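You operate a simulated robot arm through the tools that you are given. There is no shell and no other tool. Be economical: measure what you need, move in short steps, check, and stop when the job is done.

Carry out the task below with a simulated two-armed robot. There is one attempt and no reset: what you move stays moved.

## Task
Open the making bench drawer, put the red die inside and shut the drawer again. Take the teal cone and leave it on the panel of the light box. Fetch the hook box with the smallest size on its label from the long table and set it on the yellow card. Take the pink chalk and put it on top of the wood block. Take the end stop on the middle of the long table and put it away on the top of the pole bench. Open the bottom counter drawer, fetch the jar marked "end caps" from the near end of the long table and stand it in the inside of the bottom counter drawer, then shut the drawer. Stack the 75 MM tape reel from the near end of the long table on top of the 50 MM tape reel. Take the red tin on the top of the pole bench and put it away on the top of the tall chest. Shut the upper pole drawer. Open the tape drawer, put the tape ring from the inside of the tape drawer on the top of the packing table, then shut the drawer. The order is free. Set down upright: teal cone, end stop, jar.

Only the result counts: the job must be done as asked and must still hold three seconds after the hand-in. Knocking over, shifting, dropping, spilling or breaking anything else fails it. Lids that push on must go on centred and level and be pressed home; caps that screw on are set level and turned clockwise until they are tight.

## Robot
Two 7-joint arms with three-finger grippers on one trunk, on a base that drives. Base frame: it is fixed to the floor where the robot stands at the start and does not move with it; the origin is under the middle of the robot, x ahead of it, y to its left, z up. Lengths are in m, angles in degrees, forces in N, time in s.
The left shoulder is at the start at [0.056, 0.154, 0.953], the right one opposite. With the tool pointing down near the work surface each hand reaches from about 0.26 to 0.66 m from the robot's upright axis, wherever it stands, measured 20 degrees to its own side. Places, roughly: bottom counter drawer [-1.9, 7.2, 0.2]; clear jar, white jar [-2, 2.25, 1]; drawer [0.6, 0.1, 0.7]; end stop (3x3x5 cm) [-2.2, 3.7, 0.9]; hook box [-3, 3, 1]; inside of the bottom counter drawer [-1.8, 7.2, 0.1]; making bench drawer [0.5, 0.1, 0.7]; panel of the light box (24x25 cm) [-4.46, 0.92, 0.9]; pink chalk (5x2x5 cm) [-3.5, 3.5, 0.7]; red die [-2.5, 4, 1]; red tin (10x10x6 cm) [-2.7, -2.7, 0.9]; tape drawer [-1.6, -0.3, 0.8]; tape reel [-2, 2, 1]; tape ring (9x9x5 cm) [-1.7, -0.3, 0.7]; teal cone [-2.5, 4.25, 1]; top of the packing table [-1.3, -0.4, 0.9]; top of the pole bench [-2.8, -2.7, 0.9]; top of the tall chest [-5.3, 13.2, 1]; upper pole drawer [-2.3, -2.3, 0.6]; wood block (10x5x3 cm) [-2.9, 2.7, 0.9]; yellow card [-3.25, 3.5, 1]. Payload 2.69 kg a hand.
The tool frame of a hand sits at the grasp point between the pads (the TCP): z along the fingers, y along the line on which they close. The tips reach 0.029 m beyond it. The gripper opens to 0.12 m. The gripper's body begins 0.078 m behind the TCP.
Orientation is that of the tool frame in the base frame, as a unit quaternion [x, y, z, w]. With the fingers straight down and closing along the base's y, the tool's x points along the base's -x, its y along +y and its z along -z.

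## Interface
- The arms move only by the tool jog_arm. It takes "left_plan", "right_plan" or both (then of equal length, played together; a hand with none holds still); each is one flat list of numbers, 7 for each row, row after row: the shift along the base's x, y, z in units of 250 mm (1.0 is 250 mm), then the turn, a rotation vector about the base's x, y, z in units of 60 degrees (1.0 is 60 degrees), then the closure in counts, from 0 (fully open) to 255 (shut). In form: [tx, ty, tz, wx, wy, wz, claw, tx, ty, tz, wx, wy, wz, claw, ...]. A call has 1 to 20 rows; each row is the pose to reach, as a shift and turn from the pose commanded when the call began. A call with a number of a shift or a turn outside -1 to 1 is refused whole. Each row takes 0.2 s and may step no farther than 0.05 m and 8.6 degrees from the row before; otherwise, or with a gripper value out of range, the whole call is refused. A pose out of reach is approached as far as the arm can. The call stops where the force on the tool passes 40 N (or 10 N more than at its start, if that is more) or the arm is blocked; 0.2 s more then pass. Each finger halts on what it meets, pressing with about 41 N; the grip force reading is that of the motor and also rises with nothing between the fingers. The clock runs only during rows and for 0.2 s after the last one: add rows that repeat a pose to give the fingers time. The reply holds the time, the measured pose of the TCP, the force on the tool along the base axes, the opening and the grip force, in the units named above and with some noise, with the torque about the TCP (base axes, N m) and any sound that the robot's microphone picked up.
- Cameras (640 x 400 px; columns grow to the right, rows downward): "scene" is now at [0.1748, -0.0037, 1.1011]; the picture's right is [-0.06, -1.00, 0.00], its down [-0.56, 0.03, -0.83] and it looks along [0.83, -0.05, -0.56] (base axes); focal length 214 px, centre (320, 200). "left" rides on the left gripper at [0.063, 0, -0.104] in its tool frame; the picture's right is [0.00, 1.00, 0.00], its down [-0.83, 0.00, -0.56] and it looks along [-0.56, 0.00, 0.83] (tool axes); focal length 275 px, centre (320, 200). "right" rides on the right gripper at [0.063, 0, -0.104] in its tool frame; the picture's right is [0.00, 1.00, 0.00], its down [-0.83, 0.00, -0.56] and it looks along [-0.56, 0.00, 0.83] (tool axes); focal length 275 px, centre (320, 200). There is no depth. A picture from a camera that has moved, and an enlarged one, comes with that camera's place and axes in the base frame and with its lens.
- snapshot(camera): a new picture of that camera. No time passes.
- raise_lower(by): slides the trunk up (or, below 0, down) by that many m; the arms and the scene camera ride with it, the base frame stays. It gives what a move gives, with no picture.
- drive_base(legs): drives the robot by 1 to 6 legs, each [ahead, left, turn to the left] in m, m and degrees, along the robot's own axes; the way and the turn of a leg run together, so that a leg with both is an arc; at most 1.5 m and 180 degrees a leg. The arms and the cameras ride along, it lands a little off, and it stops where it bumps. It gives what a move gives.
- pan_tilt(pan, tilt): turns the head with the scene camera to pan (to the left, within 80 degrees either way) and tilt (down, from -29 to 69), counted from straight ahead of the robot. It gives what a move gives.
- close_up(camera, box): a new picture of the part [left, top, right, bottom] of that camera's present view, enlarged. No time passes.
- job_done(): hands the job in; it is judged then, once.

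Work in short steps. Places have to be worked out from the pictures, the camera data and where the tool is seen: move nearer, look again, correct. Check each grasp and each placing, and mend what went wrong. You have 577 turns and 370 pictures in all, those below and enlarged ones among them. Open the grippers and draw the arms clear of the work before you hand the job in, unless the task says otherwise; then end with one line.

The tools are called after ">>>" by a JSON object that holds its "method" and its "body". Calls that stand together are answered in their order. jog_arm: Moves the arms, as the interface text tells. Its arguments: {"type":"object","properties":{"left_plan":{"type":"array","items":{"type":"number"}},"right_plan":{"type":"array","items":{"type":"number"}}},"required":[]} The other tools are called the same way: raise_lower (by) slides the trunk up or down; drive_base (legs) drives the base; pan_tilt (pan, tilt) turns the head that bears the scene camera; snapshot (camera) takes a picture; close_up (camera, box) takes an enlarged picture of a part of a camera's view; job_done () hands the job in.

At the start:

```text
clock: 0.0
left_position: [0.3435, 0.0057, 1.07]
left_tool_rot: [0.0, 1.0, 0.0, 0.001]
left_ft_force: [0.7, -0.1, 0.0]
left_moment: [0.02, 0.01, 0.0]
left_opening: 0.12
left_grip_force: 0.0
right_position: [0.3365, -0.302, 0.979]
right_tool_rot: [0.001, 1.0, 0.0, -0.001]
right_ft_force: [-0.3, 0.6, 0.0]
right_moment: [0.01, -0.05, 0.0]
right_opening: 0.1199
right_grip_force: 0.1
trunk travel left (down, up): [-0.325, 0.113]
robot x, y, heading: [-0.0029, -0.0017, 0.3]
head pan, tilt: [-3.5, 34.0]
```

scene: 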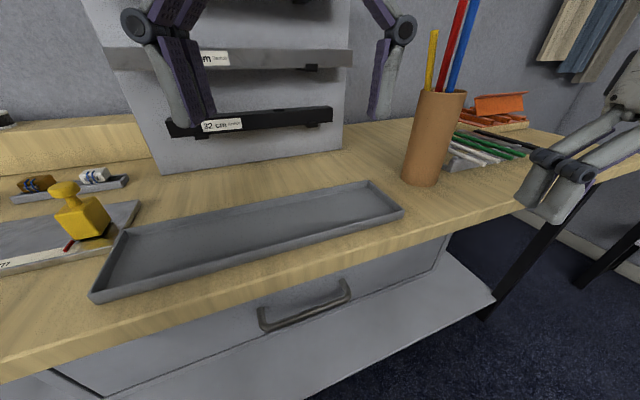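
right: 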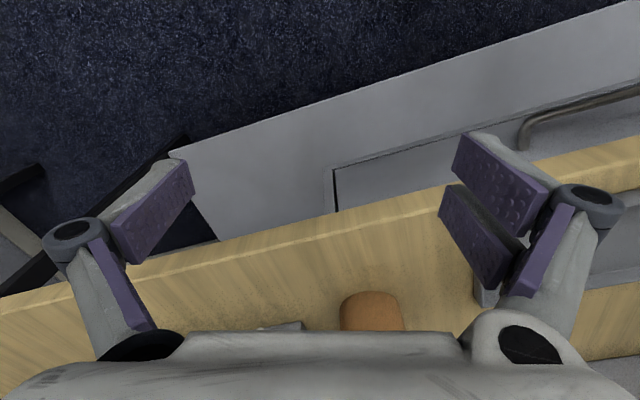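
left: 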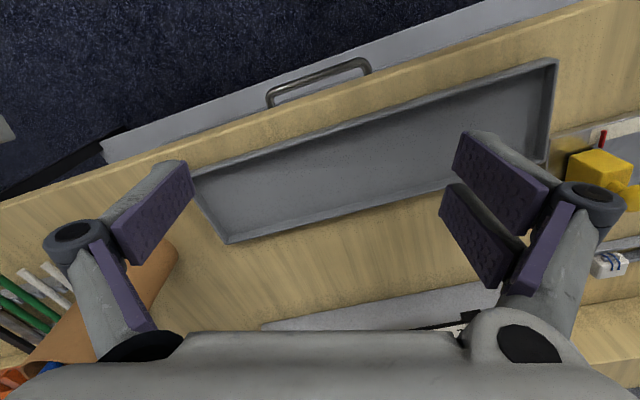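

The scene shows the making bench ahead, with its drawer handle near [0.40, 0.01, 0.7] and the bench turned about 18°. I'll back off a little, turn left and look around before starting.

>>> {"method": "drive_base", "body": {"legs": [[-0.2, 0, 0], [0, 0, 90]]}}

>>> {"method": "pan_tilt", "body": {"pan": 50, "tilt": 15}}

>>> {"method": "snapshot", "body": {"camera": "scene"}}

```text
clock: 5.4
left_position: [-0.2047, 0.3439, 1.0701]
left_tool_rot: [-0.704, 0.71, 0.0, 0.0]
left_ft_force: [0.2, 0.1, 0.5]
left_moment: [-0.03, -0.02, 0.01]
left_opening: 0.1201
left_grip_force: 0.0
right_position: [0.1028, 0.333, 0.978]
right_tool_rot: [-0.704, 0.711, 0.001, 0.0]
right_ft_force: [-0.5, 1.0, -0.2]
right_moment: [-0.01, 0.0, -0.04]
right_opening: 0.1198
right_grip_force: 0.1
trunk travel left (down, up): [-0.325, 0.113]
robot x, y, heading: [-0.2048, -0.0012, 89.3]
head pan, tilt: [-3.5, 34.0]
```

```text
clock: 6.6
left_position: [-0.2044, 0.3431, 1.07]
left_tool_rot: [-0.704, 0.711, 0.001, 0.0]
left_ft_force: [-0.5, 0.1, -0.1]
left_moment: [0.0, 0.0, -0.02]
left_opening: 0.1198
left_grip_force: 0.0
right_position: [0.1025, 0.3326, 0.9786]
right_tool_rot: [-0.703, 0.711, 0.0, 0.0]
right_ft_force: [1.0, -0.1, 0.4]
right_moment: [-0.04, -0.01, 0.01]
right_opening: 0.1201
right_grip_force: 0.1
trunk travel left (down, up): [-0.325, 0.113]
robot x, y, heading: [-0.2045, 0.0017, 89.5]
head pan, tilt: [50.0, 15.0]
```

```text
366 pictures are left
camera scene: at [-0.2711, 0.1485, 1.1315], right [0.65, 0.76, 0.0], down [0.2, -0.17, -0.97], along [-0.73, 0.63, -0.26], focal length 214 px, centre (320, 200)
```

scene: 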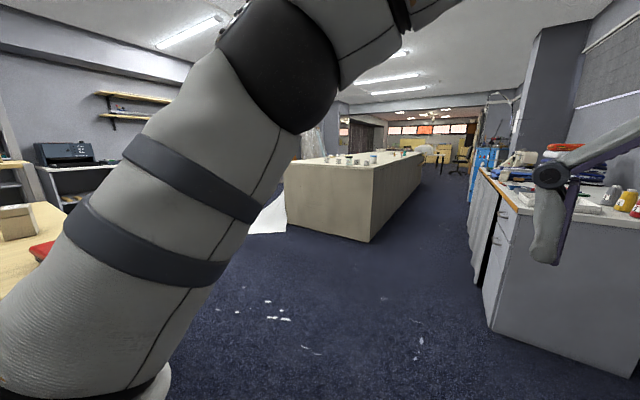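

The long table's near end is about 2 m away (corners roughly [-1.65, 2.16] and [-2.5, 1.52]). The packing table is to the left, so I turn further to see it.

>>> {"method": "drive_base", "body": {"legs": [[0.3, 0, 0], [0, 0, 90]]}}

>>> {"method": "pan_tilt", "body": {"pan": 10, "tilt": 25}}

>>> {"method": "snapshot", "body": {"camera": "scene"}}

```text
clock: 12.5
left_position: [-0.5427, 0.3048, 1.071]
left_tool_rot: [1.0, -0.011, 0.0, 0.0]
left_ft_force: [-0.1, 0.1, -1.5]
left_moment: [-0.01, 0.01, 0.02]
left_opening: 0.1198
left_grip_force: 0.0
right_position: [-0.5265, 0.6135, 0.9784]
right_tool_rot: [1.0, -0.01, 0.0, -0.001]
right_ft_force: [0.0, 0.7, -0.2]
right_moment: [-0.03, -0.01, 0.01]
right_opening: 0.1198
right_grip_force: 0.1
trunk travel left (down, up): [-0.325, 0.113]
robot x, y, heading: [-0.1973, 0.3032, 178.8]
head pan, tilt: [50.0, 15.0]
```

```text
clock: 13.6
left_position: [-0.5424, 0.3052, 1.0715]
left_tool_rot: [1.0, -0.01, 0.0, 0.0]
left_ft_force: [0.1, 0.8, 0.5]
left_moment: [0.02, 0.0, 0.04]
left_opening: 0.1202
left_grip_force: 0.0
right_position: [-0.5285, 0.6124, 0.978]
right_tool_rot: [1.0, -0.01, 0.0, 0.0]
right_ft_force: [-0.3, 0.2, 0.9]
right_moment: [0.01, -0.01, -0.03]
right_opening: 0.12
right_grip_force: 0.0
trunk travel left (down, up): [-0.325, 0.113]
robot x, y, heading: [-0.1993, 0.3089, 179.0]
head pan, tilt: [10.0, 25.0]
```

```text
365 pictures are left
camera scene: at [-0.3758, 0.2947, 1.1153], right [-0.15, 0.99, 0.0], down [0.42, 0.07, -0.91], along [-0.9, -0.14, -0.42], focal length 214 px, centre (320, 200)
```

scene: 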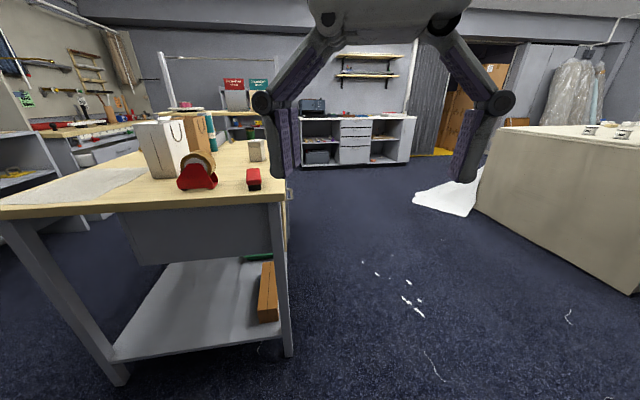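

The packing table is right here, its long side (with a drawer handle) facing +y and running from about [-0.89, 0.12] to [-1.83, -0.28]. I'll move round to that side and face it.

>>> {"method": "drive_base", "body": {"legs": [[0, -0.35, 0], [1.45, 0, 0], [0, 0, 114]]}}

>>> {"method": "pan_tilt", "body": {"pan": 0, "tilt": 35}}

>>> {"method": "snapshot", "body": {"camera": "scene"}}

```text
clock: 28.3
left_position: [-1.5151, 0.3587, 1.0705]
left_tool_rot: [0.566, 0.825, 0.001, 0.0]
left_ft_force: [-0.6, -0.1, 0.6]
left_moment: [0.0, -0.01, 0.0]
left_opening: 0.1199
left_grip_force: 0.0
right_position: [-1.8041, 0.2557, 0.9789]
right_tool_rot: [0.566, 0.824, 0.0, 0.0]
right_ft_force: [-0.8, 0.5, -0.4]
right_moment: [0.04, -0.03, -0.01]
right_opening: 0.1199
right_grip_force: 0.1
trunk travel left (down, up): [-0.325, 0.113]
robot x, y, heading: [-1.6447, 0.6728, -69.2]
head pan, tilt: [10.0, 25.0]
```

```text
clock: 29.0
left_position: [-1.5141, 0.3589, 1.07]
left_tool_rot: [0.567, 0.824, 0.0, -0.001]
left_ft_force: [-0.2, -0.1, -0.1]
left_moment: [-0.04, -0.04, 0.0]
left_opening: 0.1198
left_grip_force: 0.1
right_position: [-1.8048, 0.2558, 0.9787]
right_tool_rot: [0.567, 0.824, 0.0, -0.001]
right_ft_force: [0.3, -0.3, -0.4]
right_moment: [-0.02, 0.01, 0.0]
right_opening: 0.1201
right_grip_force: 0.0
trunk travel left (down, up): [-0.325, 0.113]
robot x, y, heading: [-1.6421, 0.6806, -69.0]
head pan, tilt: [0.0, 35.0]
```

```text
364 pictures are left
camera scene: at [-1.5813, 0.5162, 1.0996], right [-0.93, -0.36, 0.0], down [-0.21, 0.54, -0.82], along [0.29, -0.77, -0.57], focal length 214 px, centre (320, 200)
```

scene: 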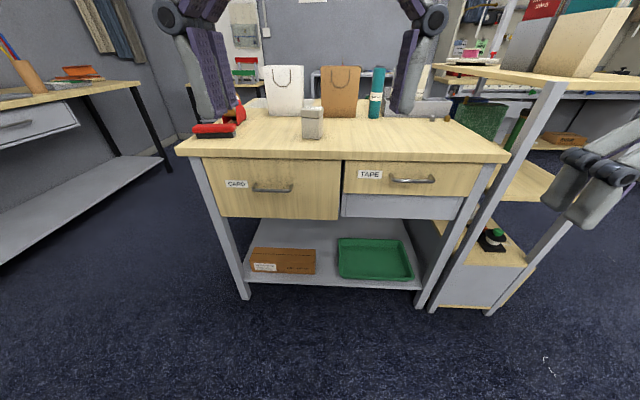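

The packing table faces me almost squarely (normal heading ≈108.4°), with the TAPE handle near [-1.645, -0.15, 0.76]. I'll square up, then turn the right hand so the fingers point forward and close vertically.

>>> {"method": "drive_base", "body": {"legs": [[0.05, 0, -2.5]]}}

>>> {"method": "jog_arm", "body": {"right_plan": [0, 0, 0, -0.046, -0.1, -0.072, 0, 0, 0, 0, -0.091, -0.199, -0.144, 0, 0, 0, 0, -0.137, -0.298, -0.217, 0, 0, 0, 0, -0.183, -0.398, -0.289, 0, 0, 0, 0, -0.228, -0.497, -0.361, 0, 0, 0, 0, -0.274, -0.597, -0.433, 0, 0, 0, 0, -0.319, -0.696, -0.505, 0, 0, 0, 0, -0.365, -0.73, -0.577, 0]}}

```text
clock: 29.9
left_position: [-1.5116, 0.3058, 1.07]
left_tool_rot: [0.585, 0.811, 0.0, 0.0]
left_ft_force: [0.8, -0.6, -0.1]
left_moment: [0.07, 0.04, 0.02]
left_opening: 0.1199
left_grip_force: 0.0
right_position: [-1.8061, 0.216, 0.9794]
right_tool_rot: [0.584, 0.812, 0.0, -0.001]
right_ft_force: [1.1, -0.1, -0.8]
right_moment: [0.07, 0.02, 0.03]
right_opening: 0.1201
right_grip_force: 0.0
trunk travel left (down, up): [-0.325, 0.113]
robot x, y, heading: [-1.6268, 0.6303, -71.3]
head pan, tilt: [0.0, 35.0]
```

```text
clock: 31.7
left_position: [-1.5119, 0.3071, 1.0713]
left_tool_rot: [0.584, 0.812, -0.001, 0.0]
left_ft_force: [-0.4, -0.2, 0.6]
left_moment: [-0.02, -0.03, -0.02]
left_opening: 0.1199
left_grip_force: 0.1
right_position: [-1.805, 0.2165, 0.979]
right_tool_rot: [0.741, 0.533, 0.065, 0.403]
right_ft_force: [-0.4, 0.2, -0.6]
right_moment: [0.02, -0.02, 0.0]
right_opening: 0.1201
right_grip_force: 0.0
trunk travel left (down, up): [-0.325, 0.113]
robot x, y, heading: [-1.6258, 0.6295, -71.5]
head pan, tilt: [0.0, 35.0]
```

The half turn went through. Now the second half of the rotation.

>>> {"method": "jog_arm", "body": {"right_plan": [0, 0, 0, -0.046, -0.091, -0.072, 0, 0, 0, 0, -0.091, -0.183, -0.144, 0, 0, 0, 0, -0.137, -0.274, -0.217, 0, 0, 0, 0, -0.183, -0.365, -0.289, 0, 0, 0, 0, -0.228, -0.456, -0.361, 0, 0, 0, 0, -0.274, -0.548, -0.433, 0, 0, 0, 0, -0.319, -0.639, -0.505, 0, 0, 0, 0, -0.365, -0.73, -0.577, 0]}}

>>> {"method": "snapshot", "body": {"camera": "right"}}

>>> {"method": "snapshot", "body": {"camera": "scene"}}

```text
clock: 33.5
left_position: [-1.5118, 0.3069, 1.0714]
left_tool_rot: [0.584, 0.812, 0.001, 0.0]
left_ft_force: [-0.4, 0.1, -0.3]
left_moment: [0.0, -0.01, 0.01]
left_opening: 0.1199
left_grip_force: 0.0
right_position: [-1.8857, 0.1254, 1.0124]
right_tool_rot: [0.698, 0.113, 0.113, 0.698]
right_ft_force: [-0.1, -0.2, 0.1]
right_moment: [-0.04, -0.03, 0.02]
right_opening: 0.1197
right_grip_force: 0.0
right hand out of reach, approached as far as the arm can: row 3, 4, 5, 6, 7, 8
trunk travel left (down, up): [-0.325, 0.113]
robot x, y, heading: [-1.6274, 0.6321, -71.4]
head pan, tilt: [0.0, 35.0]
```

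```text
363 pictures are left
camera right: at [-1.8589, 0.2442, 1.0128], right [0.0, 0.0, 1.0], down [-0.96, 0.26, 0.0], along [-0.26, -0.96, 0.0], focal length 275 px, centre (320, 200)
```

right: 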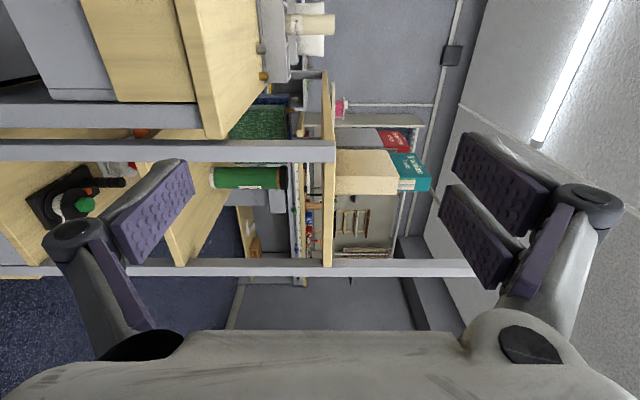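

```text
362 pictures are left
camera scene: at [-1.5719, 0.4669, 1.0995], right [-0.95, -0.32, 0.0], down [-0.18, 0.54, -0.82], along [0.26, -0.78, -0.57], focal length 214 px, centre (320, 200)
```

scene: 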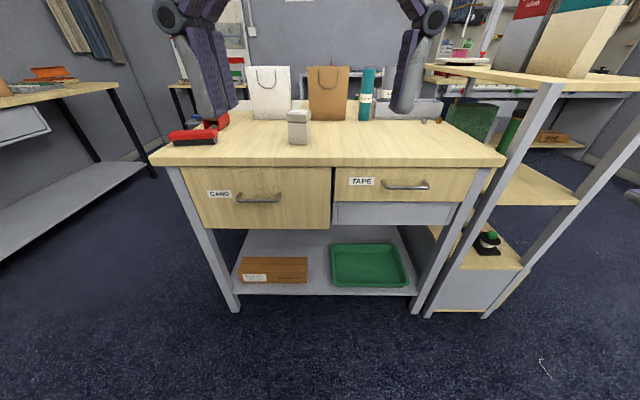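

The hand now points straight at the drawer, though the arm shifted to [-1.886, 0.125, 1.012] for reach. I move it down and over toward a spot 14 cm in front of the TAPE handle.

>>> {"method": "jog_arm", "body": {"right_plan": [0.1, -0.08, -0.14, 0, 0, 0, 0, 0.2, -0.15, -0.28, 0, 0, 0, 0, 0.3, -0.22, -0.42, 0, 0, 0, 0, 0.4, -0.3, -0.56, 0, 0, 0, 0, 0.5, -0.37, -0.7, 0, 0, 0, 100, 0.6, -0.45, -0.84, 0, 0, 0, 130, 0.66, -0.5, -0.9, 0, 0, 0, 150, 0.66, -0.5, -0.9, 0, 0, 0, 150]}}

>>> {"method": "snapshot", "body": {"camera": "right"}}

```text
clock: 35.3
left_position: [-1.5122, 0.3072, 1.0702]
left_tool_rot: [0.584, 0.812, 0.0, -0.001]
left_ft_force: [0.5, 0.5, 0.0]
left_moment: [0.01, 0.0, 0.03]
left_opening: 0.12
left_grip_force: 0.0
right_position: [-1.7192, -0.0003, 0.7873]
right_tool_rot: [0.698, 0.114, 0.113, 0.698]
right_ft_force: [-0.5, 0.3, -0.9]
right_moment: [0.0, 0.01, 0.0]
right_opening: 0.0497
right_grip_force: 0.0
right hand out of reach, approached as far as the arm can: row 1
trunk travel left (down, up): [-0.325, 0.113]
robot x, y, heading: [-1.6231, 0.63, -71.6]
head pan, tilt: [0.0, 35.0]
```

```text
361 pictures are left
camera right: at [-1.6927, 0.1198, 0.7875], right [0.01, 0.0, 1.0], down [-0.96, 0.26, 0.0], along [-0.26, -0.96, 0.0], focal length 275 px, centre (320, 200)
```

right: 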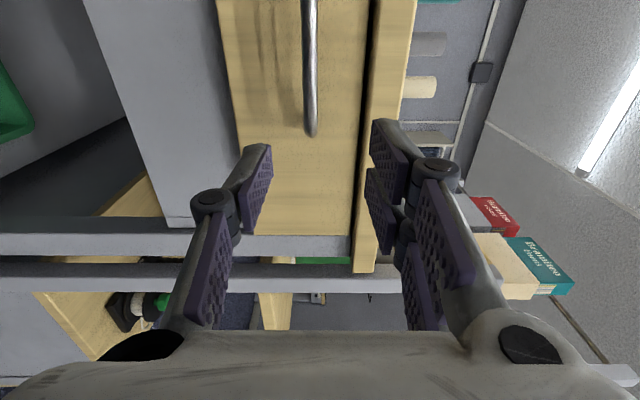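

The handle appears level with the gripper (z≈0.777) and about 7 cm to the left, along the drawer front. I shift over to line up and look again.

>>> {"method": "jog_arm", "body": {"right_plan": [0.1, -0.05, -0.02, 0, 0, 0, 150, 0.2, -0.15, -0.04, 0, 0, 0, 150]}}

>>> {"method": "snapshot", "body": {"camera": "right"}}

```text
clock: 35.9
left_position: [-1.5109, 0.3074, 1.071]
left_tool_rot: [0.584, 0.812, 0.0, 0.0]
left_ft_force: [0.6, 0.3, -0.2]
left_moment: [0.0, 0.03, -0.03]
left_opening: 0.12
left_grip_force: 0.1
right_position: [-1.6695, -0.0377, 0.7786]
right_tool_rot: [0.698, 0.114, 0.113, 0.698]
right_ft_force: [-0.8, -0.1, 0.2]
right_moment: [0.0, 0.01, 0.02]
right_opening: 0.0495
right_grip_force: 0.1
trunk travel left (down, up): [-0.325, 0.113]
robot x, y, heading: [-1.6271, 0.6351, -71.6]
head pan, tilt: [0.0, 35.0]
```

```text
360 pictures are left
camera right: at [-1.6431, 0.0814, 0.7785], right [0.01, 0.0, 1.0], down [-0.96, 0.26, 0.01], along [-0.26, -0.96, 0.0], focal length 275 px, centre (320, 200)
```

right: 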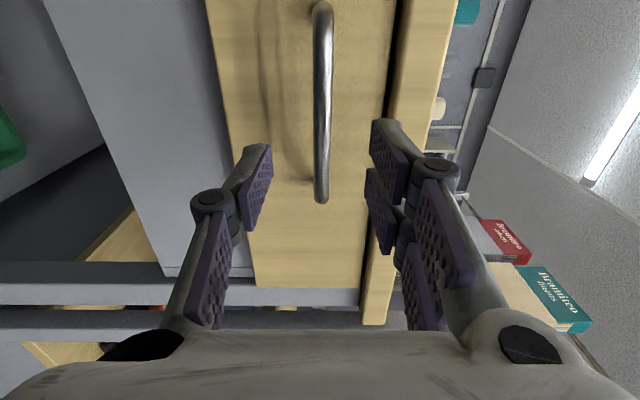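

The bar is centred vertically between the fingers and close to centred lengthwise. I advance about 8.5 cm so it sits between the tips.

>>> {"method": "jog_arm", "body": {"right_plan": [0.04, -0.12, 0, 0, 0, 0, 150, 0.075, -0.225, 0, 0, 0, 0, 150, 0.108, -0.324, 0, 0, 0, 0, 150]}}

>>> {"method": "snapshot", "body": {"camera": "right"}}

```text
clock: 36.8
left_position: [-1.5119, 0.3082, 1.0694]
left_tool_rot: [0.584, 0.812, 0.001, 0.0]
left_ft_force: [-0.2, 0.6, 1.5]
left_moment: [0.0, 0.03, -0.04]
left_opening: 0.1202
left_grip_force: 0.1
right_position: [-1.6457, -0.1128, 0.7786]
right_tool_rot: [0.698, 0.114, 0.112, 0.698]
right_ft_force: [-3.6, 14.0, 2.2]
right_moment: [-0.4, -0.07, -0.2]
right_opening: 0.0522
right_grip_force: 2.3
trunk travel left (down, up): [-0.325, 0.113]
robot x, y, heading: [-1.6291, 0.6347, -71.8]
head pan, tilt: [0.0, 35.0]
stopped in row 3 (right hand): the force on the tool passed its limit at 64 N (the readings are from after the stop); the commanded pose is now the measured one
```

```text
359 pictures are left
camera right: at [-1.6193, 0.0073, 0.7779], right [0.01, 0.0, 1.0], down [-0.96, 0.26, 0.01], along [-0.26, -0.96, 0.0], focal length 275 px, centre (320, 200)
```

right: 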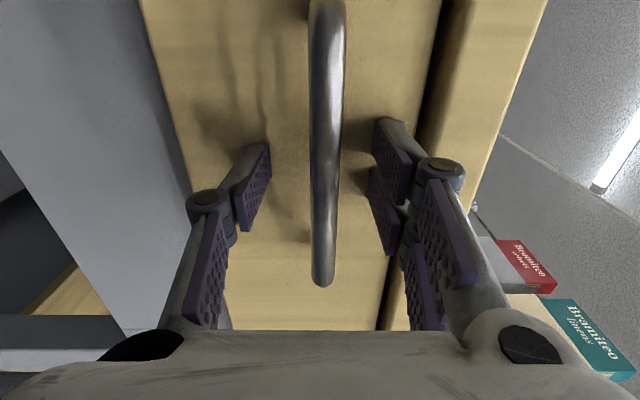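

The tips touched the drawer front and the bar lies between them. I back off 6 mm and close on the bar.

>>> {"method": "jog_arm", "body": {"right_plan": [-0.008, 0.024, 0, 0, 0, 0, 150, -0.008, 0.024, 0, 0, 0, 0, 255, -0.008, 0.024, 0, 0, 0, 0, 255, -0.008, 0.024, 0, 0, 0, 0, 255]}}

>>> {"method": "jog_arm", "body": {"right_plan": [-0.03, 0.09, 0, 0, 0, 0, 255, -0.06, 0.18, 0, 0, 0, 0, 255, -0.09, 0.27, 0, 0, 0, 0, 255, -0.12, 0.36, 0, 0, 0, 0, 255, -0.15, 0.45, 0, 0, 0, 0, 255, -0.18, 0.54, 0, 0, 0, 0, 255, -0.21, 0.63, 0, 0, 0, 0, 255, -0.24, 0.72, 0, 0, 0, 0, 255]}}

>>> {"method": "snapshot", "body": {"camera": "scene"}}

```text
clock: 37.8
left_position: [-1.5124, 0.3079, 1.0718]
left_tool_rot: [0.584, 0.812, 0.0, 0.0]
left_ft_force: [0.4, 0.5, 0.2]
left_moment: [-0.01, 0.0, 0.02]
left_opening: 0.1202
left_grip_force: 0.1
right_position: [-1.6466, -0.1068, 0.7808]
right_tool_rot: [0.698, 0.114, 0.112, 0.699]
right_ft_force: [0.1, -2.9, 13.7]
right_moment: [0.1, -0.22, 0.17]
right_opening: 0.0105
right_grip_force: 37.5
trunk travel left (down, up): [-0.325, 0.113]
robot x, y, heading: [-1.6269, 0.6333, -71.8]
head pan, tilt: [0.0, 35.0]
```

```text
clock: 39.6
left_position: [-1.5102, 0.3098, 1.0711]
left_tool_rot: [0.584, 0.812, -0.001, 0.001]
left_ft_force: [-0.2, -1.1, -0.5]
left_moment: [0.02, -0.01, -0.01]
left_opening: 0.1199
left_grip_force: 0.1
right_position: [-1.7076, 0.0753, 0.7795]
right_tool_rot: [0.696, 0.114, 0.114, 0.7]
right_ft_force: [0.6, 1.3, 34.4]
right_moment: [0.21, -0.11, -0.17]
right_opening: 0.0104
right_grip_force: 37.9
trunk travel left (down, up): [-0.325, 0.113]
robot x, y, heading: [-1.6253, 0.6281, -71.7]
head pan, tilt: [0.0, 35.0]
```

```text
358 pictures are left
camera scene: at [-1.5715, 0.4695, 1.0999], right [-0.95, -0.32, 0.0], down [-0.18, 0.54, -0.82], along [0.26, -0.78, -0.57], focal length 214 px, centre (320, 200)
```

scene: 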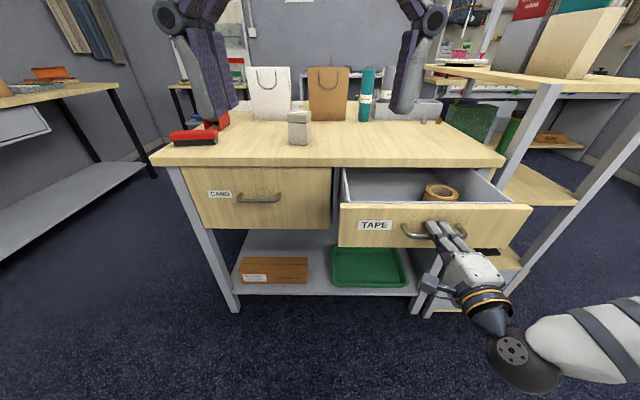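

The drawer is open about 19 cm and the tape ring is visible inside, near the table edge. I pull another 6 cm for room, then let go and back off.

>>> {"method": "jog_arm", "body": {"right_plan": [-0.03, 0.09, 0, 0, 0, 0, 255, -0.06, 0.18, 0, 0, 0, 0, 255, -0.075, 0.23, 0, 0, 0, 0, 255]}}

>>> {"method": "jog_arm", "body": {"right_plan": [0, 0, 0, 0, 0, 0, 120, 0, 0, 0, 0, 0, 0, 120, -0.025, 0.075, 0, 0, 0, 0, 120, -0.05, 0.15, 0, 0, 0, 0, 120]}}

>>> {"method": "snapshot", "body": {"camera": "scene"}}

```text
clock: 40.4
left_position: [-1.5104, 0.3093, 1.0705]
left_tool_rot: [0.584, 0.812, -0.001, 0.0]
left_ft_force: [0.0, -0.3, 1.4]
left_moment: [0.01, -0.04, 0.05]
left_opening: 0.1203
left_grip_force: 0.1
right_position: [-1.7252, 0.1325, 0.7789]
right_tool_rot: [0.696, 0.115, 0.114, 0.7]
right_ft_force: [5.7, 3.5, 30.5]
right_moment: [0.2, -0.16, 0.77]
right_opening: 0.0104
right_grip_force: 38.1
trunk travel left (down, up): [-0.325, 0.113]
robot x, y, heading: [-1.6294, 0.6311, -71.6]
head pan, tilt: [0.0, 35.0]
```

```text
clock: 41.4
left_position: [-1.5113, 0.3075, 1.0707]
left_tool_rot: [0.584, 0.812, 0.0, 0.0]
left_ft_force: [-0.6, 0.5, 0.0]
left_moment: [-0.04, -0.02, 0.02]
left_opening: 0.1199
left_grip_force: 0.1
right_position: [-1.7372, 0.1608, 0.7685]
right_tool_rot: [0.699, 0.113, 0.113, 0.697]
right_ft_force: [0.7, -0.7, 0.0]
right_moment: [0.0, 0.0, 0.01]
right_opening: 0.0635
right_grip_force: 0.0
right hand out of reach, approached as far as the arm can: row 4
trunk travel left (down, up): [-0.325, 0.113]
robot x, y, heading: [-1.6259, 0.6314, -71.7]
head pan, tilt: [0.0, 35.0]
```

```text
357 pictures are left
camera scene: at [-1.572, 0.467, 1.0995], right [-0.95, -0.32, 0.0], down [-0.18, 0.54, -0.82], along [0.26, -0.78, -0.57], focal length 214 px, centre (320, 200)
```

scene: 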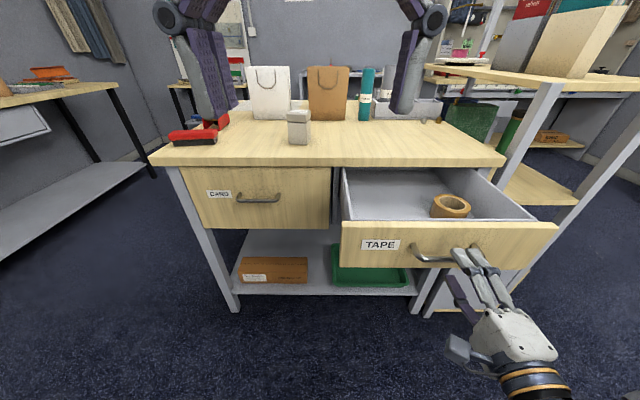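

The drawer is wide open with the ring well exposed at about [-1.76, -0.09]. I back the base off, then raise the right hand and turn it fingers-down again.

>>> {"method": "drive_base", "body": {"legs": [[-0.12, 0, 0]]}}

>>> {"method": "jog_arm", "body": {"right_plan": [0, 0, 0.15, 0.046, 0.091, 0.072, 100, 0, 0, 0.3, 0.091, 0.183, 0.144, 100, 0, 0, 0.45, 0.137, 0.274, 0.217, 100, 0, 0, 0.6, 0.183, 0.365, 0.289, 50, 0, 0, 0.7, 0.228, 0.456, 0.361, 0, 0, 0, 0.8, 0.274, 0.548, 0.433, 0, 0, 0, 0.85, 0.319, 0.639, 0.505, 0, 0, 0, 0.9, 0.365, 0.73, 0.577, 0]}}

>>> {"method": "jog_arm", "body": {"right_plan": [0, 0, 0, 0.046, 0.091, 0.072, 0, 0, 0, 0, 0.091, 0.183, 0.144, 0, 0, 0, 0, 0.137, 0.274, 0.217, 0, 0, 0, 0, 0.183, 0.365, 0.289, 0, 0, 0, 0, 0.228, 0.456, 0.361, 0, 0, 0, 0, 0.274, 0.548, 0.433, 0, 0, 0, 0, 0.319, 0.639, 0.505, 0, 0, 0, 0, 0.365, 0.73, 0.577, 0]}}

>>> {"method": "drive_base", "body": {"legs": [[0, -0.15, 0], [0.16, 0, 0]]}}

>>> {"method": "snapshot", "body": {"camera": "scene"}}

```text
clock: 42.6
left_position: [-1.5503, 0.4214, 1.0705]
left_tool_rot: [0.584, 0.812, 0.0, 0.0]
left_ft_force: [0.2, -0.4, 0.4]
left_moment: [-0.09, -0.02, -0.01]
left_opening: 0.1201
left_grip_force: 0.1
right_position: [-1.7769, 0.2756, 0.7696]
right_tool_rot: [0.698, 0.114, 0.114, 0.698]
right_ft_force: [0.6, -0.2, 0.3]
right_moment: [0.01, 0.0, 0.01]
right_opening: 0.0637
right_grip_force: 0.0
trunk travel left (down, up): [-0.325, 0.113]
robot x, y, heading: [-1.6667, 0.7432, -71.6]
head pan, tilt: [0.0, 35.0]
```

```text
clock: 44.4
left_position: [-1.5496, 0.4207, 1.07]
left_tool_rot: [0.584, 0.812, -0.001, -0.001]
left_ft_force: [0.3, 0.7, -0.1]
left_moment: [-0.03, 0.0, 0.0]
left_opening: 0.1197
left_grip_force: 0.0
right_position: [-1.7758, 0.277, 0.9973]
right_tool_rot: [0.74, 0.535, 0.065, 0.402]
right_ft_force: [0.0, -0.4, -1.5]
right_moment: [0.0, 0.01, -0.03]
right_opening: 0.12
right_grip_force: 0.0
right hand out of reach, approached as far as the arm can: row 1, 2, 3, 4, 5
trunk travel left (down, up): [-0.325, 0.113]
robot x, y, heading: [-1.6649, 0.7431, -71.4]
head pan, tilt: [0.0, 35.0]
```

```text
clock: 46.2
left_position: [-1.5487, 0.4202, 1.07]
left_tool_rot: [0.585, 0.811, 0.0, 0.0]
left_ft_force: [-0.4, 0.6, -0.9]
left_moment: [0.01, -0.04, 0.04]
left_opening: 0.1202
left_grip_force: 0.0
right_position: [-1.7755, 0.275, 0.9959]
right_tool_rot: [0.584, 0.812, -0.001, -0.001]
right_ft_force: [0.1, 0.3, -0.1]
right_moment: [-0.02, 0.01, 0.0]
right_opening: 0.1199
right_grip_force: 0.0
trunk travel left (down, up): [-0.325, 0.113]
robot x, y, heading: [-1.6642, 0.7452, -71.6]
head pan, tilt: [0.0, 35.0]
```

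```text
clock: 49.0
left_position: [-1.6423, 0.2212, 1.0705]
left_tool_rot: [0.584, 0.812, 0.0, -0.001]
left_ft_force: [0.2, -1.1, -0.3]
left_moment: [0.02, 0.03, 0.02]
left_opening: 0.1202
left_grip_force: 0.0
right_position: [-1.8682, 0.0763, 0.995]
right_tool_rot: [0.585, 0.811, 0.0, 0.0]
right_ft_force: [0.2, -1.2, 0.2]
right_moment: [0.05, 0.02, 0.03]
right_opening: 0.12
right_grip_force: 0.1
trunk travel left (down, up): [-0.325, 0.113]
robot x, y, heading: [-1.7553, 0.5457, -71.8]
head pan, tilt: [0.0, 35.0]
```

```text
356 pictures are left
camera scene: at [-1.7022, 0.381, 1.0994], right [-0.95, -0.32, 0.0], down [-0.18, 0.54, -0.82], along [0.26, -0.78, -0.57], focal length 214 px, centre (320, 200)
```

scene: 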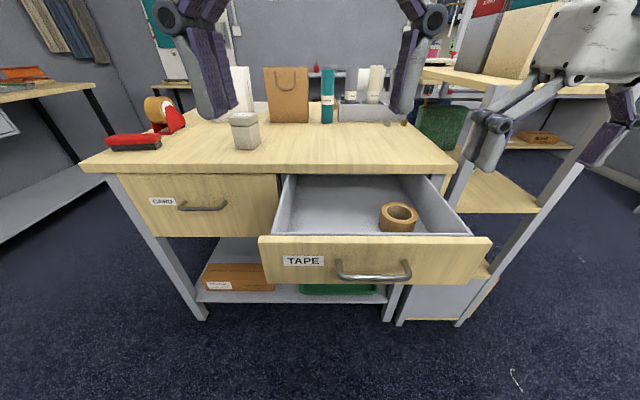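

Two views put the ring's top centre at about [-1.756, -0.085, 0.77]. I bring the right hand over it at z≈0.90 and look.

>>> {"method": "jog_arm", "body": {"right_plan": [0.11, -0.15, -0.06, 0, 0, 0, 0, 0.22, -0.3, -0.12, 0, 0, 0, 0, 0.33, -0.45, -0.2, 0, 0, 0, 0, 0.448, -0.644, -0.26, 0, 0, 0, 0, 0.448, -0.644, -0.38, 0, 0, 0, 0]}}

>>> {"method": "snapshot", "body": {"camera": "right"}}

```text
refused: row 3 steps farther than a row can; nothing moved
```

```text
355 pictures are left
camera right: at [-1.8896, 0.1359, 1.0998], right [0.95, 0.32, 0.0], down [0.27, -0.79, 0.56], along [0.18, -0.53, -0.83], focal length 275 px, centre (320, 200)
```

right: 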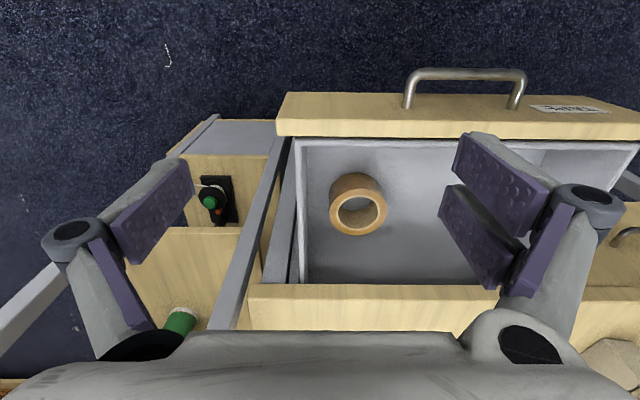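

The first plan had one oversize step; the ring position is confirmed by the hand camera at about [-1.758, -0.08]. I redo it with smaller steps.

>>> {"method": "jog_arm", "body": {"right_plan": [0.09, -0.125, -0.03, 0, 0, 0, 0, 0.18, -0.25, -0.06, 0, 0, 0, 0, 0.27, -0.375, -0.1, 0, 0, 0, 0, 0.36, -0.5, -0.14, 0, 0, 0, 0, 0.44, -0.624, -0.2, 0, 0, 0, 0, 0.44, -0.624, -0.38, 0, 0, 0, 0, 0.44, -0.624, -0.5, 0, 0, 0, 0]}}

>>> {"method": "snapshot", "body": {"camera": "right"}}

```text
clock: 50.6
left_position: [-1.6424, 0.2208, 1.0711]
left_tool_rot: [0.585, 0.811, 0.0, -0.001]
left_ft_force: [-0.1, -0.5, -0.4]
left_moment: [0.02, 0.03, -0.01]
left_opening: 0.12
left_grip_force: 0.0
right_position: [-1.7595, -0.0798, 0.8701]
right_tool_rot: [0.585, 0.811, 0.0, 0.0]
right_ft_force: [0.4, -0.1, 0.1]
right_moment: [0.02, -0.01, 0.02]
right_opening: 0.1197
right_grip_force: 0.1
right hand out of reach, approached as far as the arm can: row 5
trunk travel left (down, up): [-0.325, 0.113]
robot x, y, heading: [-1.7588, 0.5483, -71.9]
head pan, tilt: [0.0, 35.0]
```

```text
354 pictures are left
camera right: at [-1.7798, -0.019, 0.975], right [0.95, 0.32, 0.0], down [0.27, -0.79, 0.56], along [0.18, -0.53, -0.83], focal length 275 px, centre (320, 200)
```

right: 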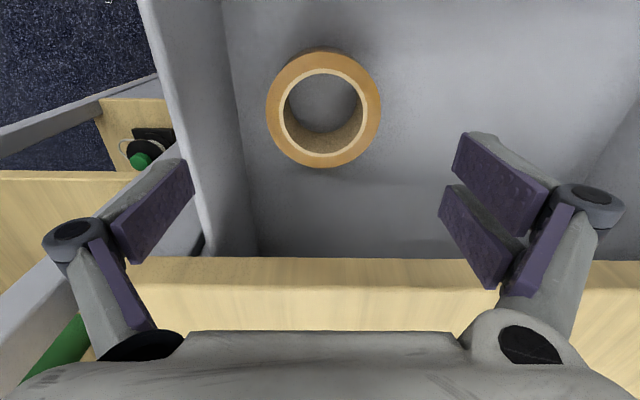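

The ring is centred under the tool, but its left side is only ~2 cm from the drawer wall, so I'll pinch its right wall instead (one finger in the hole). Shift 3.6 cm along the drawer and lower with the fingers half closed.

>>> {"method": "jog_arm", "body": {"right_plan": [0.136, 0.045, -0.05, 0, 0, 0, 127, 0.136, 0.045, -0.15, 0, 0, 0, 127, 0.136, 0.045, -0.25, 0, 0, 0, 127]}}

>>> {"method": "snapshot", "body": {"camera": "right"}}

```text
clock: 51.4
left_position: [-1.6414, 0.2207, 1.0698]
left_tool_rot: [0.584, 0.811, 0.0, 0.001]
left_ft_force: [0.6, 0.2, 0.0]
left_moment: [-0.02, 0.02, 0.01]
left_opening: 0.1199
left_grip_force: 0.1
right_position: [-1.7246, -0.0686, 0.8063]
right_tool_rot: [0.584, 0.812, 0.0, 0.0]
right_ft_force: [0.3, -0.7, 0.4]
right_moment: [0.02, 0.0, -0.01]
right_opening: 0.0601
right_grip_force: 0.1
trunk travel left (down, up): [-0.325, 0.113]
robot x, y, heading: [-1.7555, 0.5433, -71.4]
head pan, tilt: [0.0, 35.0]
```

```text
353 pictures are left
camera right: at [-1.7452, -0.0078, 0.9114], right [0.95, 0.32, 0.0], down [0.27, -0.79, 0.56], along [0.18, -0.53, -0.83], focal length 275 px, centre (320, 200)
```

right: 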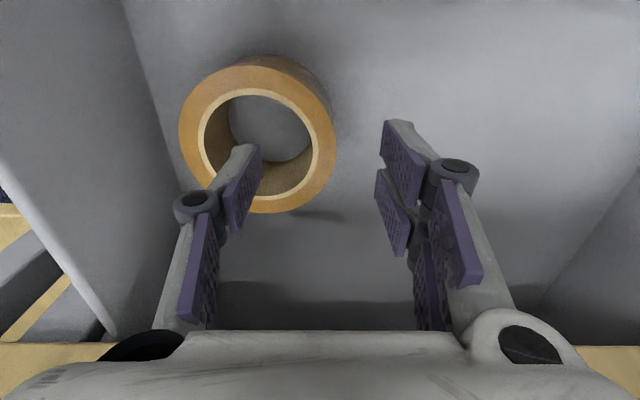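

The right wall of the ring lies between the tips, with the left finger above the hole. I lower 5 cm and close.

>>> {"method": "jog_arm", "body": {"right_plan": [0, 0, -0.1, 0, 0, 0, 127, 0, 0, -0.19, 0, 0, 0, 127, 0, 0, -0.19, 0, 0, 0, 255, 0, 0, -0.19, 0, 0, 0, 255, 0, 0, -0.19, 0, 0, 0, 255]}}

>>> {"method": "jog_arm", "body": {"right_plan": [0, 0, 0.15, 0, 0, 0, 255, 0, 0, 0.35, 0, 0, 0, 255, 0, 0, 0.5, 0, 0, 0, 255, 0, 0, 0.68, 0, 0, 0, 255]}}

>>> {"method": "snapshot", "body": {"camera": "right"}}

>>> {"method": "snapshot", "body": {"camera": "scene"}}

```text
clock: 51.9
left_position: [-1.6431, 0.2221, 1.07]
left_tool_rot: [0.585, 0.811, 0.001, 0.0]
left_ft_force: [-0.7, 0.1, -0.9]
left_moment: [0.05, -0.04, -0.02]
left_opening: 0.12
left_grip_force: 0.1
right_position: [-1.7278, -0.0713, 0.7863]
right_tool_rot: [0.587, 0.809, -0.004, 0.005]
right_ft_force: [-1.6, -1.4, 7.0]
right_moment: [-0.03, 0.25, 0.03]
right_opening: 0.0697
right_grip_force: 3.1
trunk travel left (down, up): [-0.325, 0.113]
robot x, y, heading: [-1.7602, 0.547, -71.9]
head pan, tilt: [0.0, 35.0]
stopped in row 2 (right hand): the force on the tool passed its limit at 43 N (the readings are from after the stop); the commanded pose is now the measured one
```

```text
clock: 52.9
left_position: [-1.6418, 0.2218, 1.0699]
left_tool_rot: [0.585, 0.811, 0.0, 0.0]
left_ft_force: [-1.0, -0.2, -0.2]
left_moment: [0.01, 0.01, -0.01]
left_opening: 0.1198
left_grip_force: 0.0
right_position: [-1.7343, -0.0593, 0.9344]
right_tool_rot: [0.586, 0.81, -0.005, 0.003]
right_ft_force: [0.8, -0.1, 0.1]
right_moment: [-0.03, 0.01, 0.02]
right_opening: 0.0
right_grip_force: 28.4
right hand out of reach, approached as far as the arm can: row 3, 4
trunk travel left (down, up): [-0.325, 0.113]
robot x, y, heading: [-1.7594, 0.5444, -71.5]
head pan, tilt: [0.0, 35.0]
```

```text
352 pictures are left
camera right: at [-1.7546, 0.0021, 1.0383], right [0.95, 0.32, 0.0], down [0.26, -0.78, 0.56], along [0.18, -0.54, -0.83], focal length 275 px, centre (320, 200)
```

right: 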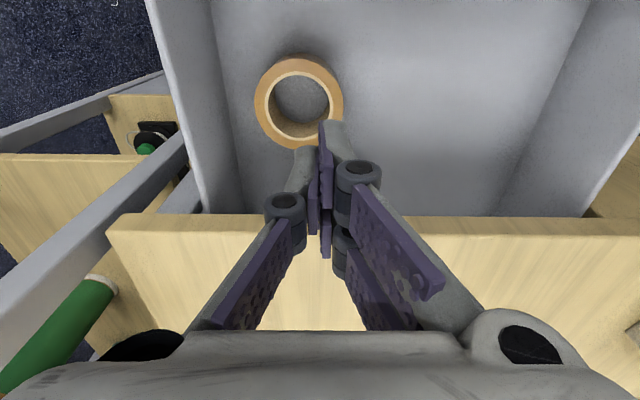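

```text
351 pictures are left
camera scene: at [-1.7025, 0.3814, 1.0995], right [-0.95, -0.32, 0.0], down [-0.18, 0.54, -0.82], along [0.26, -0.78, -0.57], focal length 214 px, centre (320, 200)
```

scene: 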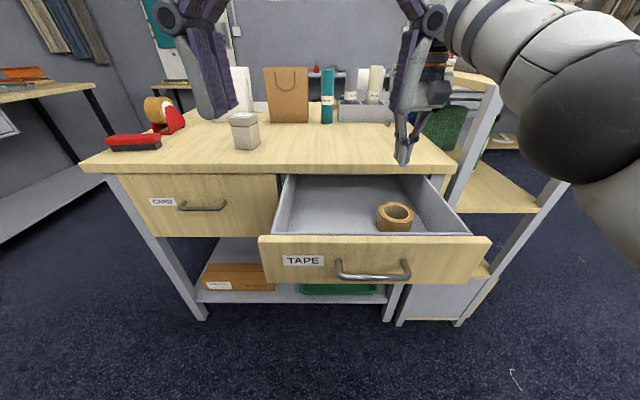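

The tips hit something at z≈0.757, probably the knuckle on the hole's rim, and the ring stayed put. I reopen narrower (about 4 cm), re-centre on the right wall near [-1.718, -0.063], and look before lowering.

>>> {"method": "jog_arm", "body": {"right_plan": [0.06, -0.016, -0.1, 0, 0, 0, 170, 0.06, -0.016, -0.28, 0, 0, 0, 170, 0.06, -0.016, -0.48, 0, 0, 0, 170]}}

>>> {"method": "snapshot", "body": {"camera": "right"}}

```text
clock: 53.7
left_position: [-1.6426, 0.2215, 1.07]
left_tool_rot: [0.585, 0.811, 0.0, 0.0]
left_ft_force: [-0.2, -0.2, 0.1]
left_moment: [-0.02, -0.01, 0.01]
left_opening: 0.1199
left_grip_force: 0.1
right_position: [-1.7184, -0.0651, 0.8095]
right_tool_rot: [0.586, 0.81, -0.005, 0.004]
right_ft_force: [-0.2, -0.2, 0.5]
right_moment: [0.03, -0.05, 0.03]
right_opening: 0.0399
right_grip_force: 0.0
trunk travel left (down, up): [-0.325, 0.113]
robot x, y, heading: [-1.7584, 0.5439, -71.5]
head pan, tilt: [0.0, 35.0]
```

```text
350 pictures are left
camera right: at [-1.7395, -0.0036, 0.9145], right [0.95, 0.32, 0.0], down [0.26, -0.78, 0.57], along [0.18, -0.54, -0.82], focal length 275 px, centre (320, 200)
```

right: 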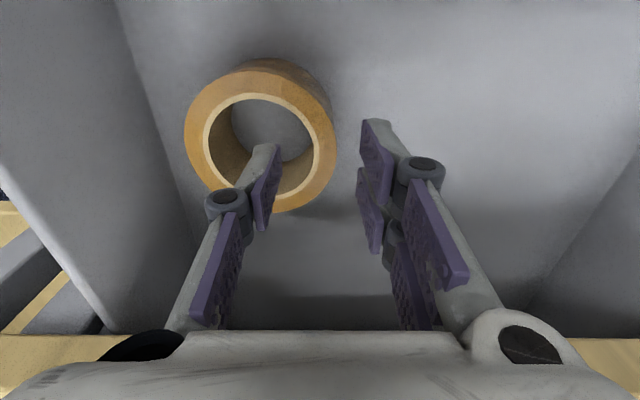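

Ring wall is centred between the pads; I nudge 5 mm toward me, lower 3.5 cm and close.

>>> {"method": "jog_arm", "body": {"right_plan": [-0.006, 0.02, -0.07, 0, 0, 0, 170, -0.006, 0.02, -0.15, 0, 0, 0, 170, -0.006, 0.02, -0.15, 0, 0, 0, 255, -0.006, 0.02, -0.15, 0, 0, 0, 255, -0.006, 0.02, -0.15, 0, 0, 0, 255]}}

>>> {"method": "snapshot", "body": {"camera": "right"}}

```text
clock: 54.2
left_position: [-1.643, 0.2204, 1.0713]
left_tool_rot: [0.585, 0.811, 0.001, 0.0]
left_ft_force: [0.4, -0.6, -0.3]
left_moment: [0.0, 0.02, 0.02]
left_opening: 0.1199
left_grip_force: 0.2
right_position: [-1.7226, -0.0623, 0.7938]
right_tool_rot: [0.59, 0.808, -0.01, 0.01]
right_ft_force: [-6.4, -2.0, 18.5]
right_moment: [-0.12, 0.57, 0.0]
right_opening: 0.048
right_grip_force: 3.7
trunk travel left (down, up): [-0.325, 0.113]
robot x, y, heading: [-1.7564, 0.544, -71.6]
head pan, tilt: [0.0, 35.0]
stopped in row 2 (right hand): the force on the tool passed its limit at 49 N (the readings are from after the stop); the commanded pose is now the measured one
```

```text
349 pictures are left
camera right: at [-1.7433, 0.0006, 0.8967], right [0.95, 0.31, -0.01], down [0.26, -0.77, 0.58], along [0.17, -0.55, -0.82], focal length 275 px, centre (320, 200)
```

right: 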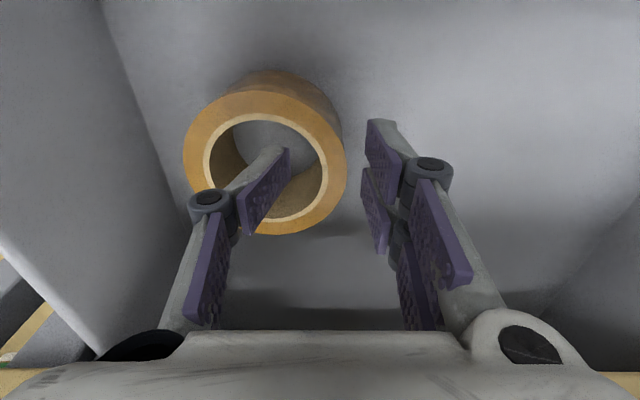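

The force pattern says the left fingertip itself hits at the level of the ring's top, so the ring acts as solid. I'll lift, turn the hand 45° so it can grip the full diameter without touching wall or table, and re-centre at [-1.753, -0.071].

>>> {"method": "jog_arm", "body": {"right_plan": [0, 0, 0.15, 0.0, 0, 0, 100, -0.06, -0.018, 0.3, 0.027, 0, -0.125, 0, -0.12, -0.035, 0.35, 0.027, 0, -0.25, 0, -0.12, -0.035, 0.35, 0.027, 0, -0.375, 0, -0.12, -0.035, 0.35, 0.027, 0, -0.5, 0, -0.12, -0.035, 0.35, 0.027, 0, -0.625, 0, -0.12, -0.035, 0.35, 0.027, 0, -0.75, 0]}}

>>> {"method": "snapshot", "body": {"camera": "right"}}

```text
clock: 55.8
left_position: [-1.643, 0.2203, 1.0706]
left_tool_rot: [0.585, 0.811, 0.0, 0.0]
left_ft_force: [-0.5, -0.2, 0.0]
left_moment: [-0.04, 0.03, 0.0]
left_opening: 0.1201
left_grip_force: 0.1
right_position: [-1.7528, -0.0715, 0.8788]
right_tool_rot: [0.854, 0.521, 0.001, -0.003]
right_ft_force: [1.0, 0.1, -0.7]
right_moment: [0.0, -0.01, 0.01]
right_opening: 0.1199
right_grip_force: 0.1
trunk travel left (down, up): [-0.325, 0.113]
robot x, y, heading: [-1.7542, 0.5426, -71.3]
head pan, tilt: [0.0, 35.0]
```

```text
348 pictures are left
camera right: at [-1.7235, -0.015, 0.9837], right [0.89, -0.45, -0.01], down [-0.37, -0.74, 0.55], along [-0.26, -0.49, -0.83], focal length 275 px, centre (320, 200)
```

right: 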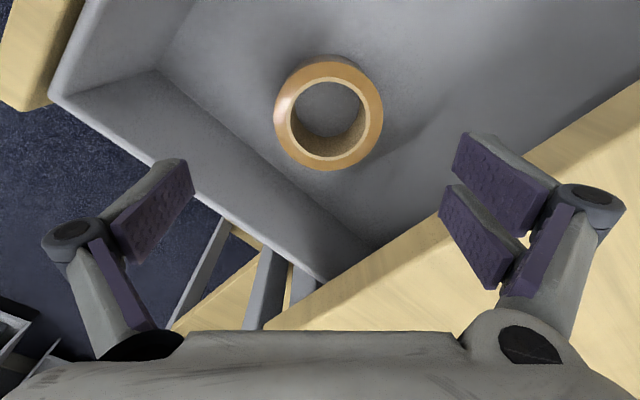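

Diagonal grip is clear of wall and table. I close slightly to 10.4 cm, nudge and descend to z≈0.76, then look.

>>> {"method": "jog_arm", "body": {"right_plan": [0.02, -0.012, -0.1, 0, 0, 0, 34, 0.02, -0.012, -0.25, 0, 0, 0, 34, 0.02, -0.012, -0.38, 0, 0, 0, 34, 0.02, -0.012, -0.475, 0, 0, 0, 34]}}

>>> {"method": "snapshot", "body": {"camera": "right"}}

```text
clock: 56.8
left_position: [-1.6423, 0.2205, 1.0699]
left_tool_rot: [0.585, 0.811, -0.001, 0.0]
left_ft_force: [-0.8, 0.2, 0.6]
left_moment: [-0.03, -0.01, 0.0]
left_opening: 0.12
left_grip_force: 0.1
right_position: [-1.7471, -0.0751, 0.76]
right_tool_rot: [0.853, 0.522, -0.001, -0.003]
right_ft_force: [0.8, 0.3, 0.2]
right_moment: [-0.01, 0.02, 0.03]
right_opening: 0.1039
right_grip_force: 0.0
trunk travel left (down, up): [-0.325, 0.113]
robot x, y, heading: [-1.7584, 0.5417, -71.5]
head pan, tilt: [0.0, 35.0]
```

```text
347 pictures are left
camera right: at [-1.7188, -0.018, 0.8647], right [0.89, -0.45, -0.01], down [-0.37, -0.75, 0.55], along [-0.25, -0.49, -0.83], focal length 275 px, centre (320, 200)
```

right: 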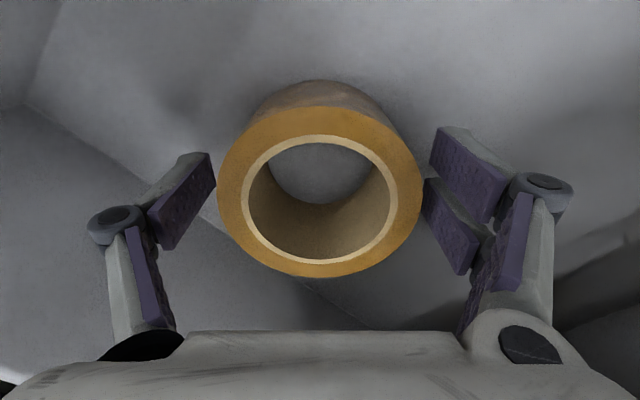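

The ring sits between the pads. Closing and lifting a little.

>>> {"method": "jog_arm", "body": {"right_plan": [0, 0, 0, 0, 0, 0, 255, 0, 0, 0, 0, 0, 0, 255, 0, 0, 0.1, 0, 0, 0, 255, 0, 0, 0.2, 0, 0, 0, 255, 0, 0, 0.35, 0, 0, 0, 255]}}

>>> {"method": "raise_lower", "body": {"by": 0.1}}

>>> {"method": "snapshot", "body": {"camera": "right"}}

```text
clock: 58.0
left_position: [-1.6428, 0.2201, 1.071]
left_tool_rot: [0.585, 0.811, 0.0, 0.001]
left_ft_force: [-0.1, 1.0, -0.4]
left_moment: [0.0, 0.03, 0.0]
left_opening: 0.12
left_grip_force: 0.1
right_position: [-1.7456, -0.0738, 0.8479]
right_tool_rot: [0.853, 0.522, 0.0, -0.005]
right_ft_force: [0.1, -0.1, -1.6]
right_moment: [0.01, -0.02, 0.05]
right_opening: 0.0849
right_grip_force: 40.5
trunk travel left (down, up): [-0.325, 0.113]
robot x, y, heading: [-1.7601, 0.5435, -71.6]
head pan, tilt: [0.0, 35.0]
```

```text
clock: 59.4
left_position: [-1.6427, 0.2191, 1.1694]
left_tool_rot: [0.585, 0.811, 0.001, -0.001]
left_ft_force: [0.7, -0.4, -0.5]
left_moment: [0.01, 0.02, -0.03]
left_opening: 0.12
left_grip_force: 0.0
right_position: [-1.753, -0.0574, 1.0585]
right_tool_rot: [0.85, 0.519, -0.022, 0.089]
right_ft_force: [-0.1, -0.1, -2.4]
right_moment: [0.05, -0.03, 0.0]
right_opening: 0.085
right_grip_force: 40.9
trunk travel left (down, up): [-0.425, 0.013]
robot x, y, heading: [-1.7579, 0.5452, -71.6]
head pan, tilt: [0.0, 35.0]
```

```text
346 pictures are left
camera right: at [-1.7301, 0.0172, 1.1539], right [0.89, -0.44, 0.13], down [-0.41, -0.64, 0.65], along [-0.21, -0.63, -0.75], focal length 275 px, centre (320, 200)
```

right: 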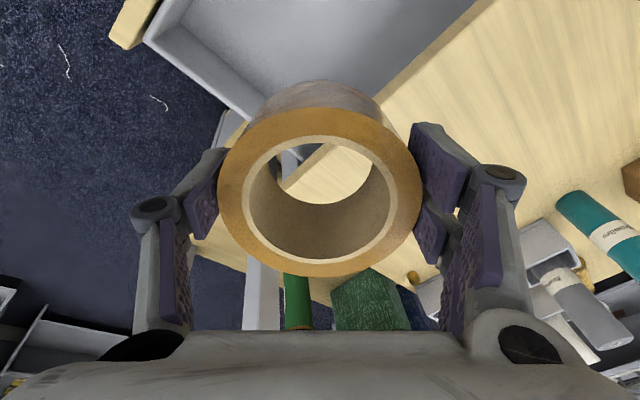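

The ring is held. I back off 10 cm, level the right hand, and bring the left hand (closed) down in front of the drawer front to push it shut.

>>> {"method": "drive_base", "body": {"legs": [[-0.1, 0, 0]]}}

>>> {"method": "jog_arm", "body": {"right_plan": [0, 0, 0, 0.083, 0.026, 0, 255, 0, 0, 0, 0.166, 0.053, 0, 255, 0, 0, 0, 0.166, 0.053, 0, 255, 0, 0, 0, 0.166, 0.053, 0, 255, 0, 0, 0, 0.166, 0.053, 0, 255, 0, 0, 0, 0.166, 0.053, 0, 255, 0, 0, 0, 0.166, 0.053, 0, 255, 0, 0, 0, 0.166, 0.053, 0, 255], "left_plan": [0, 0, -0.12, 0, 0, 0, 255, 0, 0, -0.25, 0, 0, 0, 255, 0, 0, -0.4, 0, 0, 0, 255, 0, 0, -0.55, 0, 0, 0, 255, 0, 0, -0.7, 0, 0, 0, 255, 0, 0, -0.8, 0, 0, 0, 255, 0, 0, -0.9, 0, 0, 0, 255, 0, 0, -1, 0, 0, 0, 255]}}

>>> {"method": "snapshot", "body": {"camera": "scene"}}

```text
clock: 60.5
left_position: [-1.6741, 0.3164, 1.1699]
left_tool_rot: [0.585, 0.811, 0.0, -0.001]
left_ft_force: [0.4, 0.0, 0.1]
left_moment: [-0.03, -0.01, 0.02]
left_opening: 0.1201
left_grip_force: 0.0
right_position: [-1.7837, 0.0397, 1.0619]
right_tool_rot: [0.849, 0.52, -0.021, 0.089]
right_ft_force: [0.4, 0.3, -0.9]
right_moment: [-0.03, 0.03, 0.01]
right_opening: 0.0851
right_grip_force: 41.5
trunk travel left (down, up): [-0.425, 0.013]
robot x, y, heading: [-1.7933, 0.641, -71.6]
head pan, tilt: [0.0, 35.0]
```

```text
clock: 62.3
left_position: [-1.6734, 0.3168, 0.9201]
left_tool_rot: [0.584, 0.811, 0.0, 0.0]
left_ft_force: [0.2, 0.0, -0.6]
left_moment: [-0.01, 0.01, -0.05]
left_opening: 0.0
left_grip_force: 28.3
right_position: [-1.7995, 0.0727, 1.0537]
right_tool_rot: [0.852, 0.523, 0.0, 0.001]
right_ft_force: [0.4, 0.2, -1.0]
right_moment: [0.0, 0.02, 0.02]
right_opening: 0.0849
right_grip_force: 40.8
right hand out of reach, approached as far as the arm can: row 1, 2, 3, 4, 5, 6, 7, 8
trunk travel left (down, up): [-0.425, 0.013]
robot x, y, heading: [-1.7887, 0.6399, -71.4]
head pan, tilt: [0.0, 35.0]
```

```text
345 pictures are left
camera scene: at [-1.7554, 0.5403, 1.2158], right [-0.95, -0.32, 0.0], down [-0.18, 0.54, -0.82], along [0.26, -0.78, -0.57], focal length 214 px, centre (320, 200)
```

scene: 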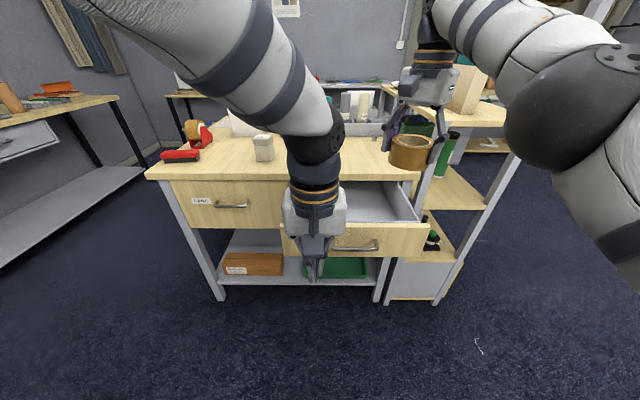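

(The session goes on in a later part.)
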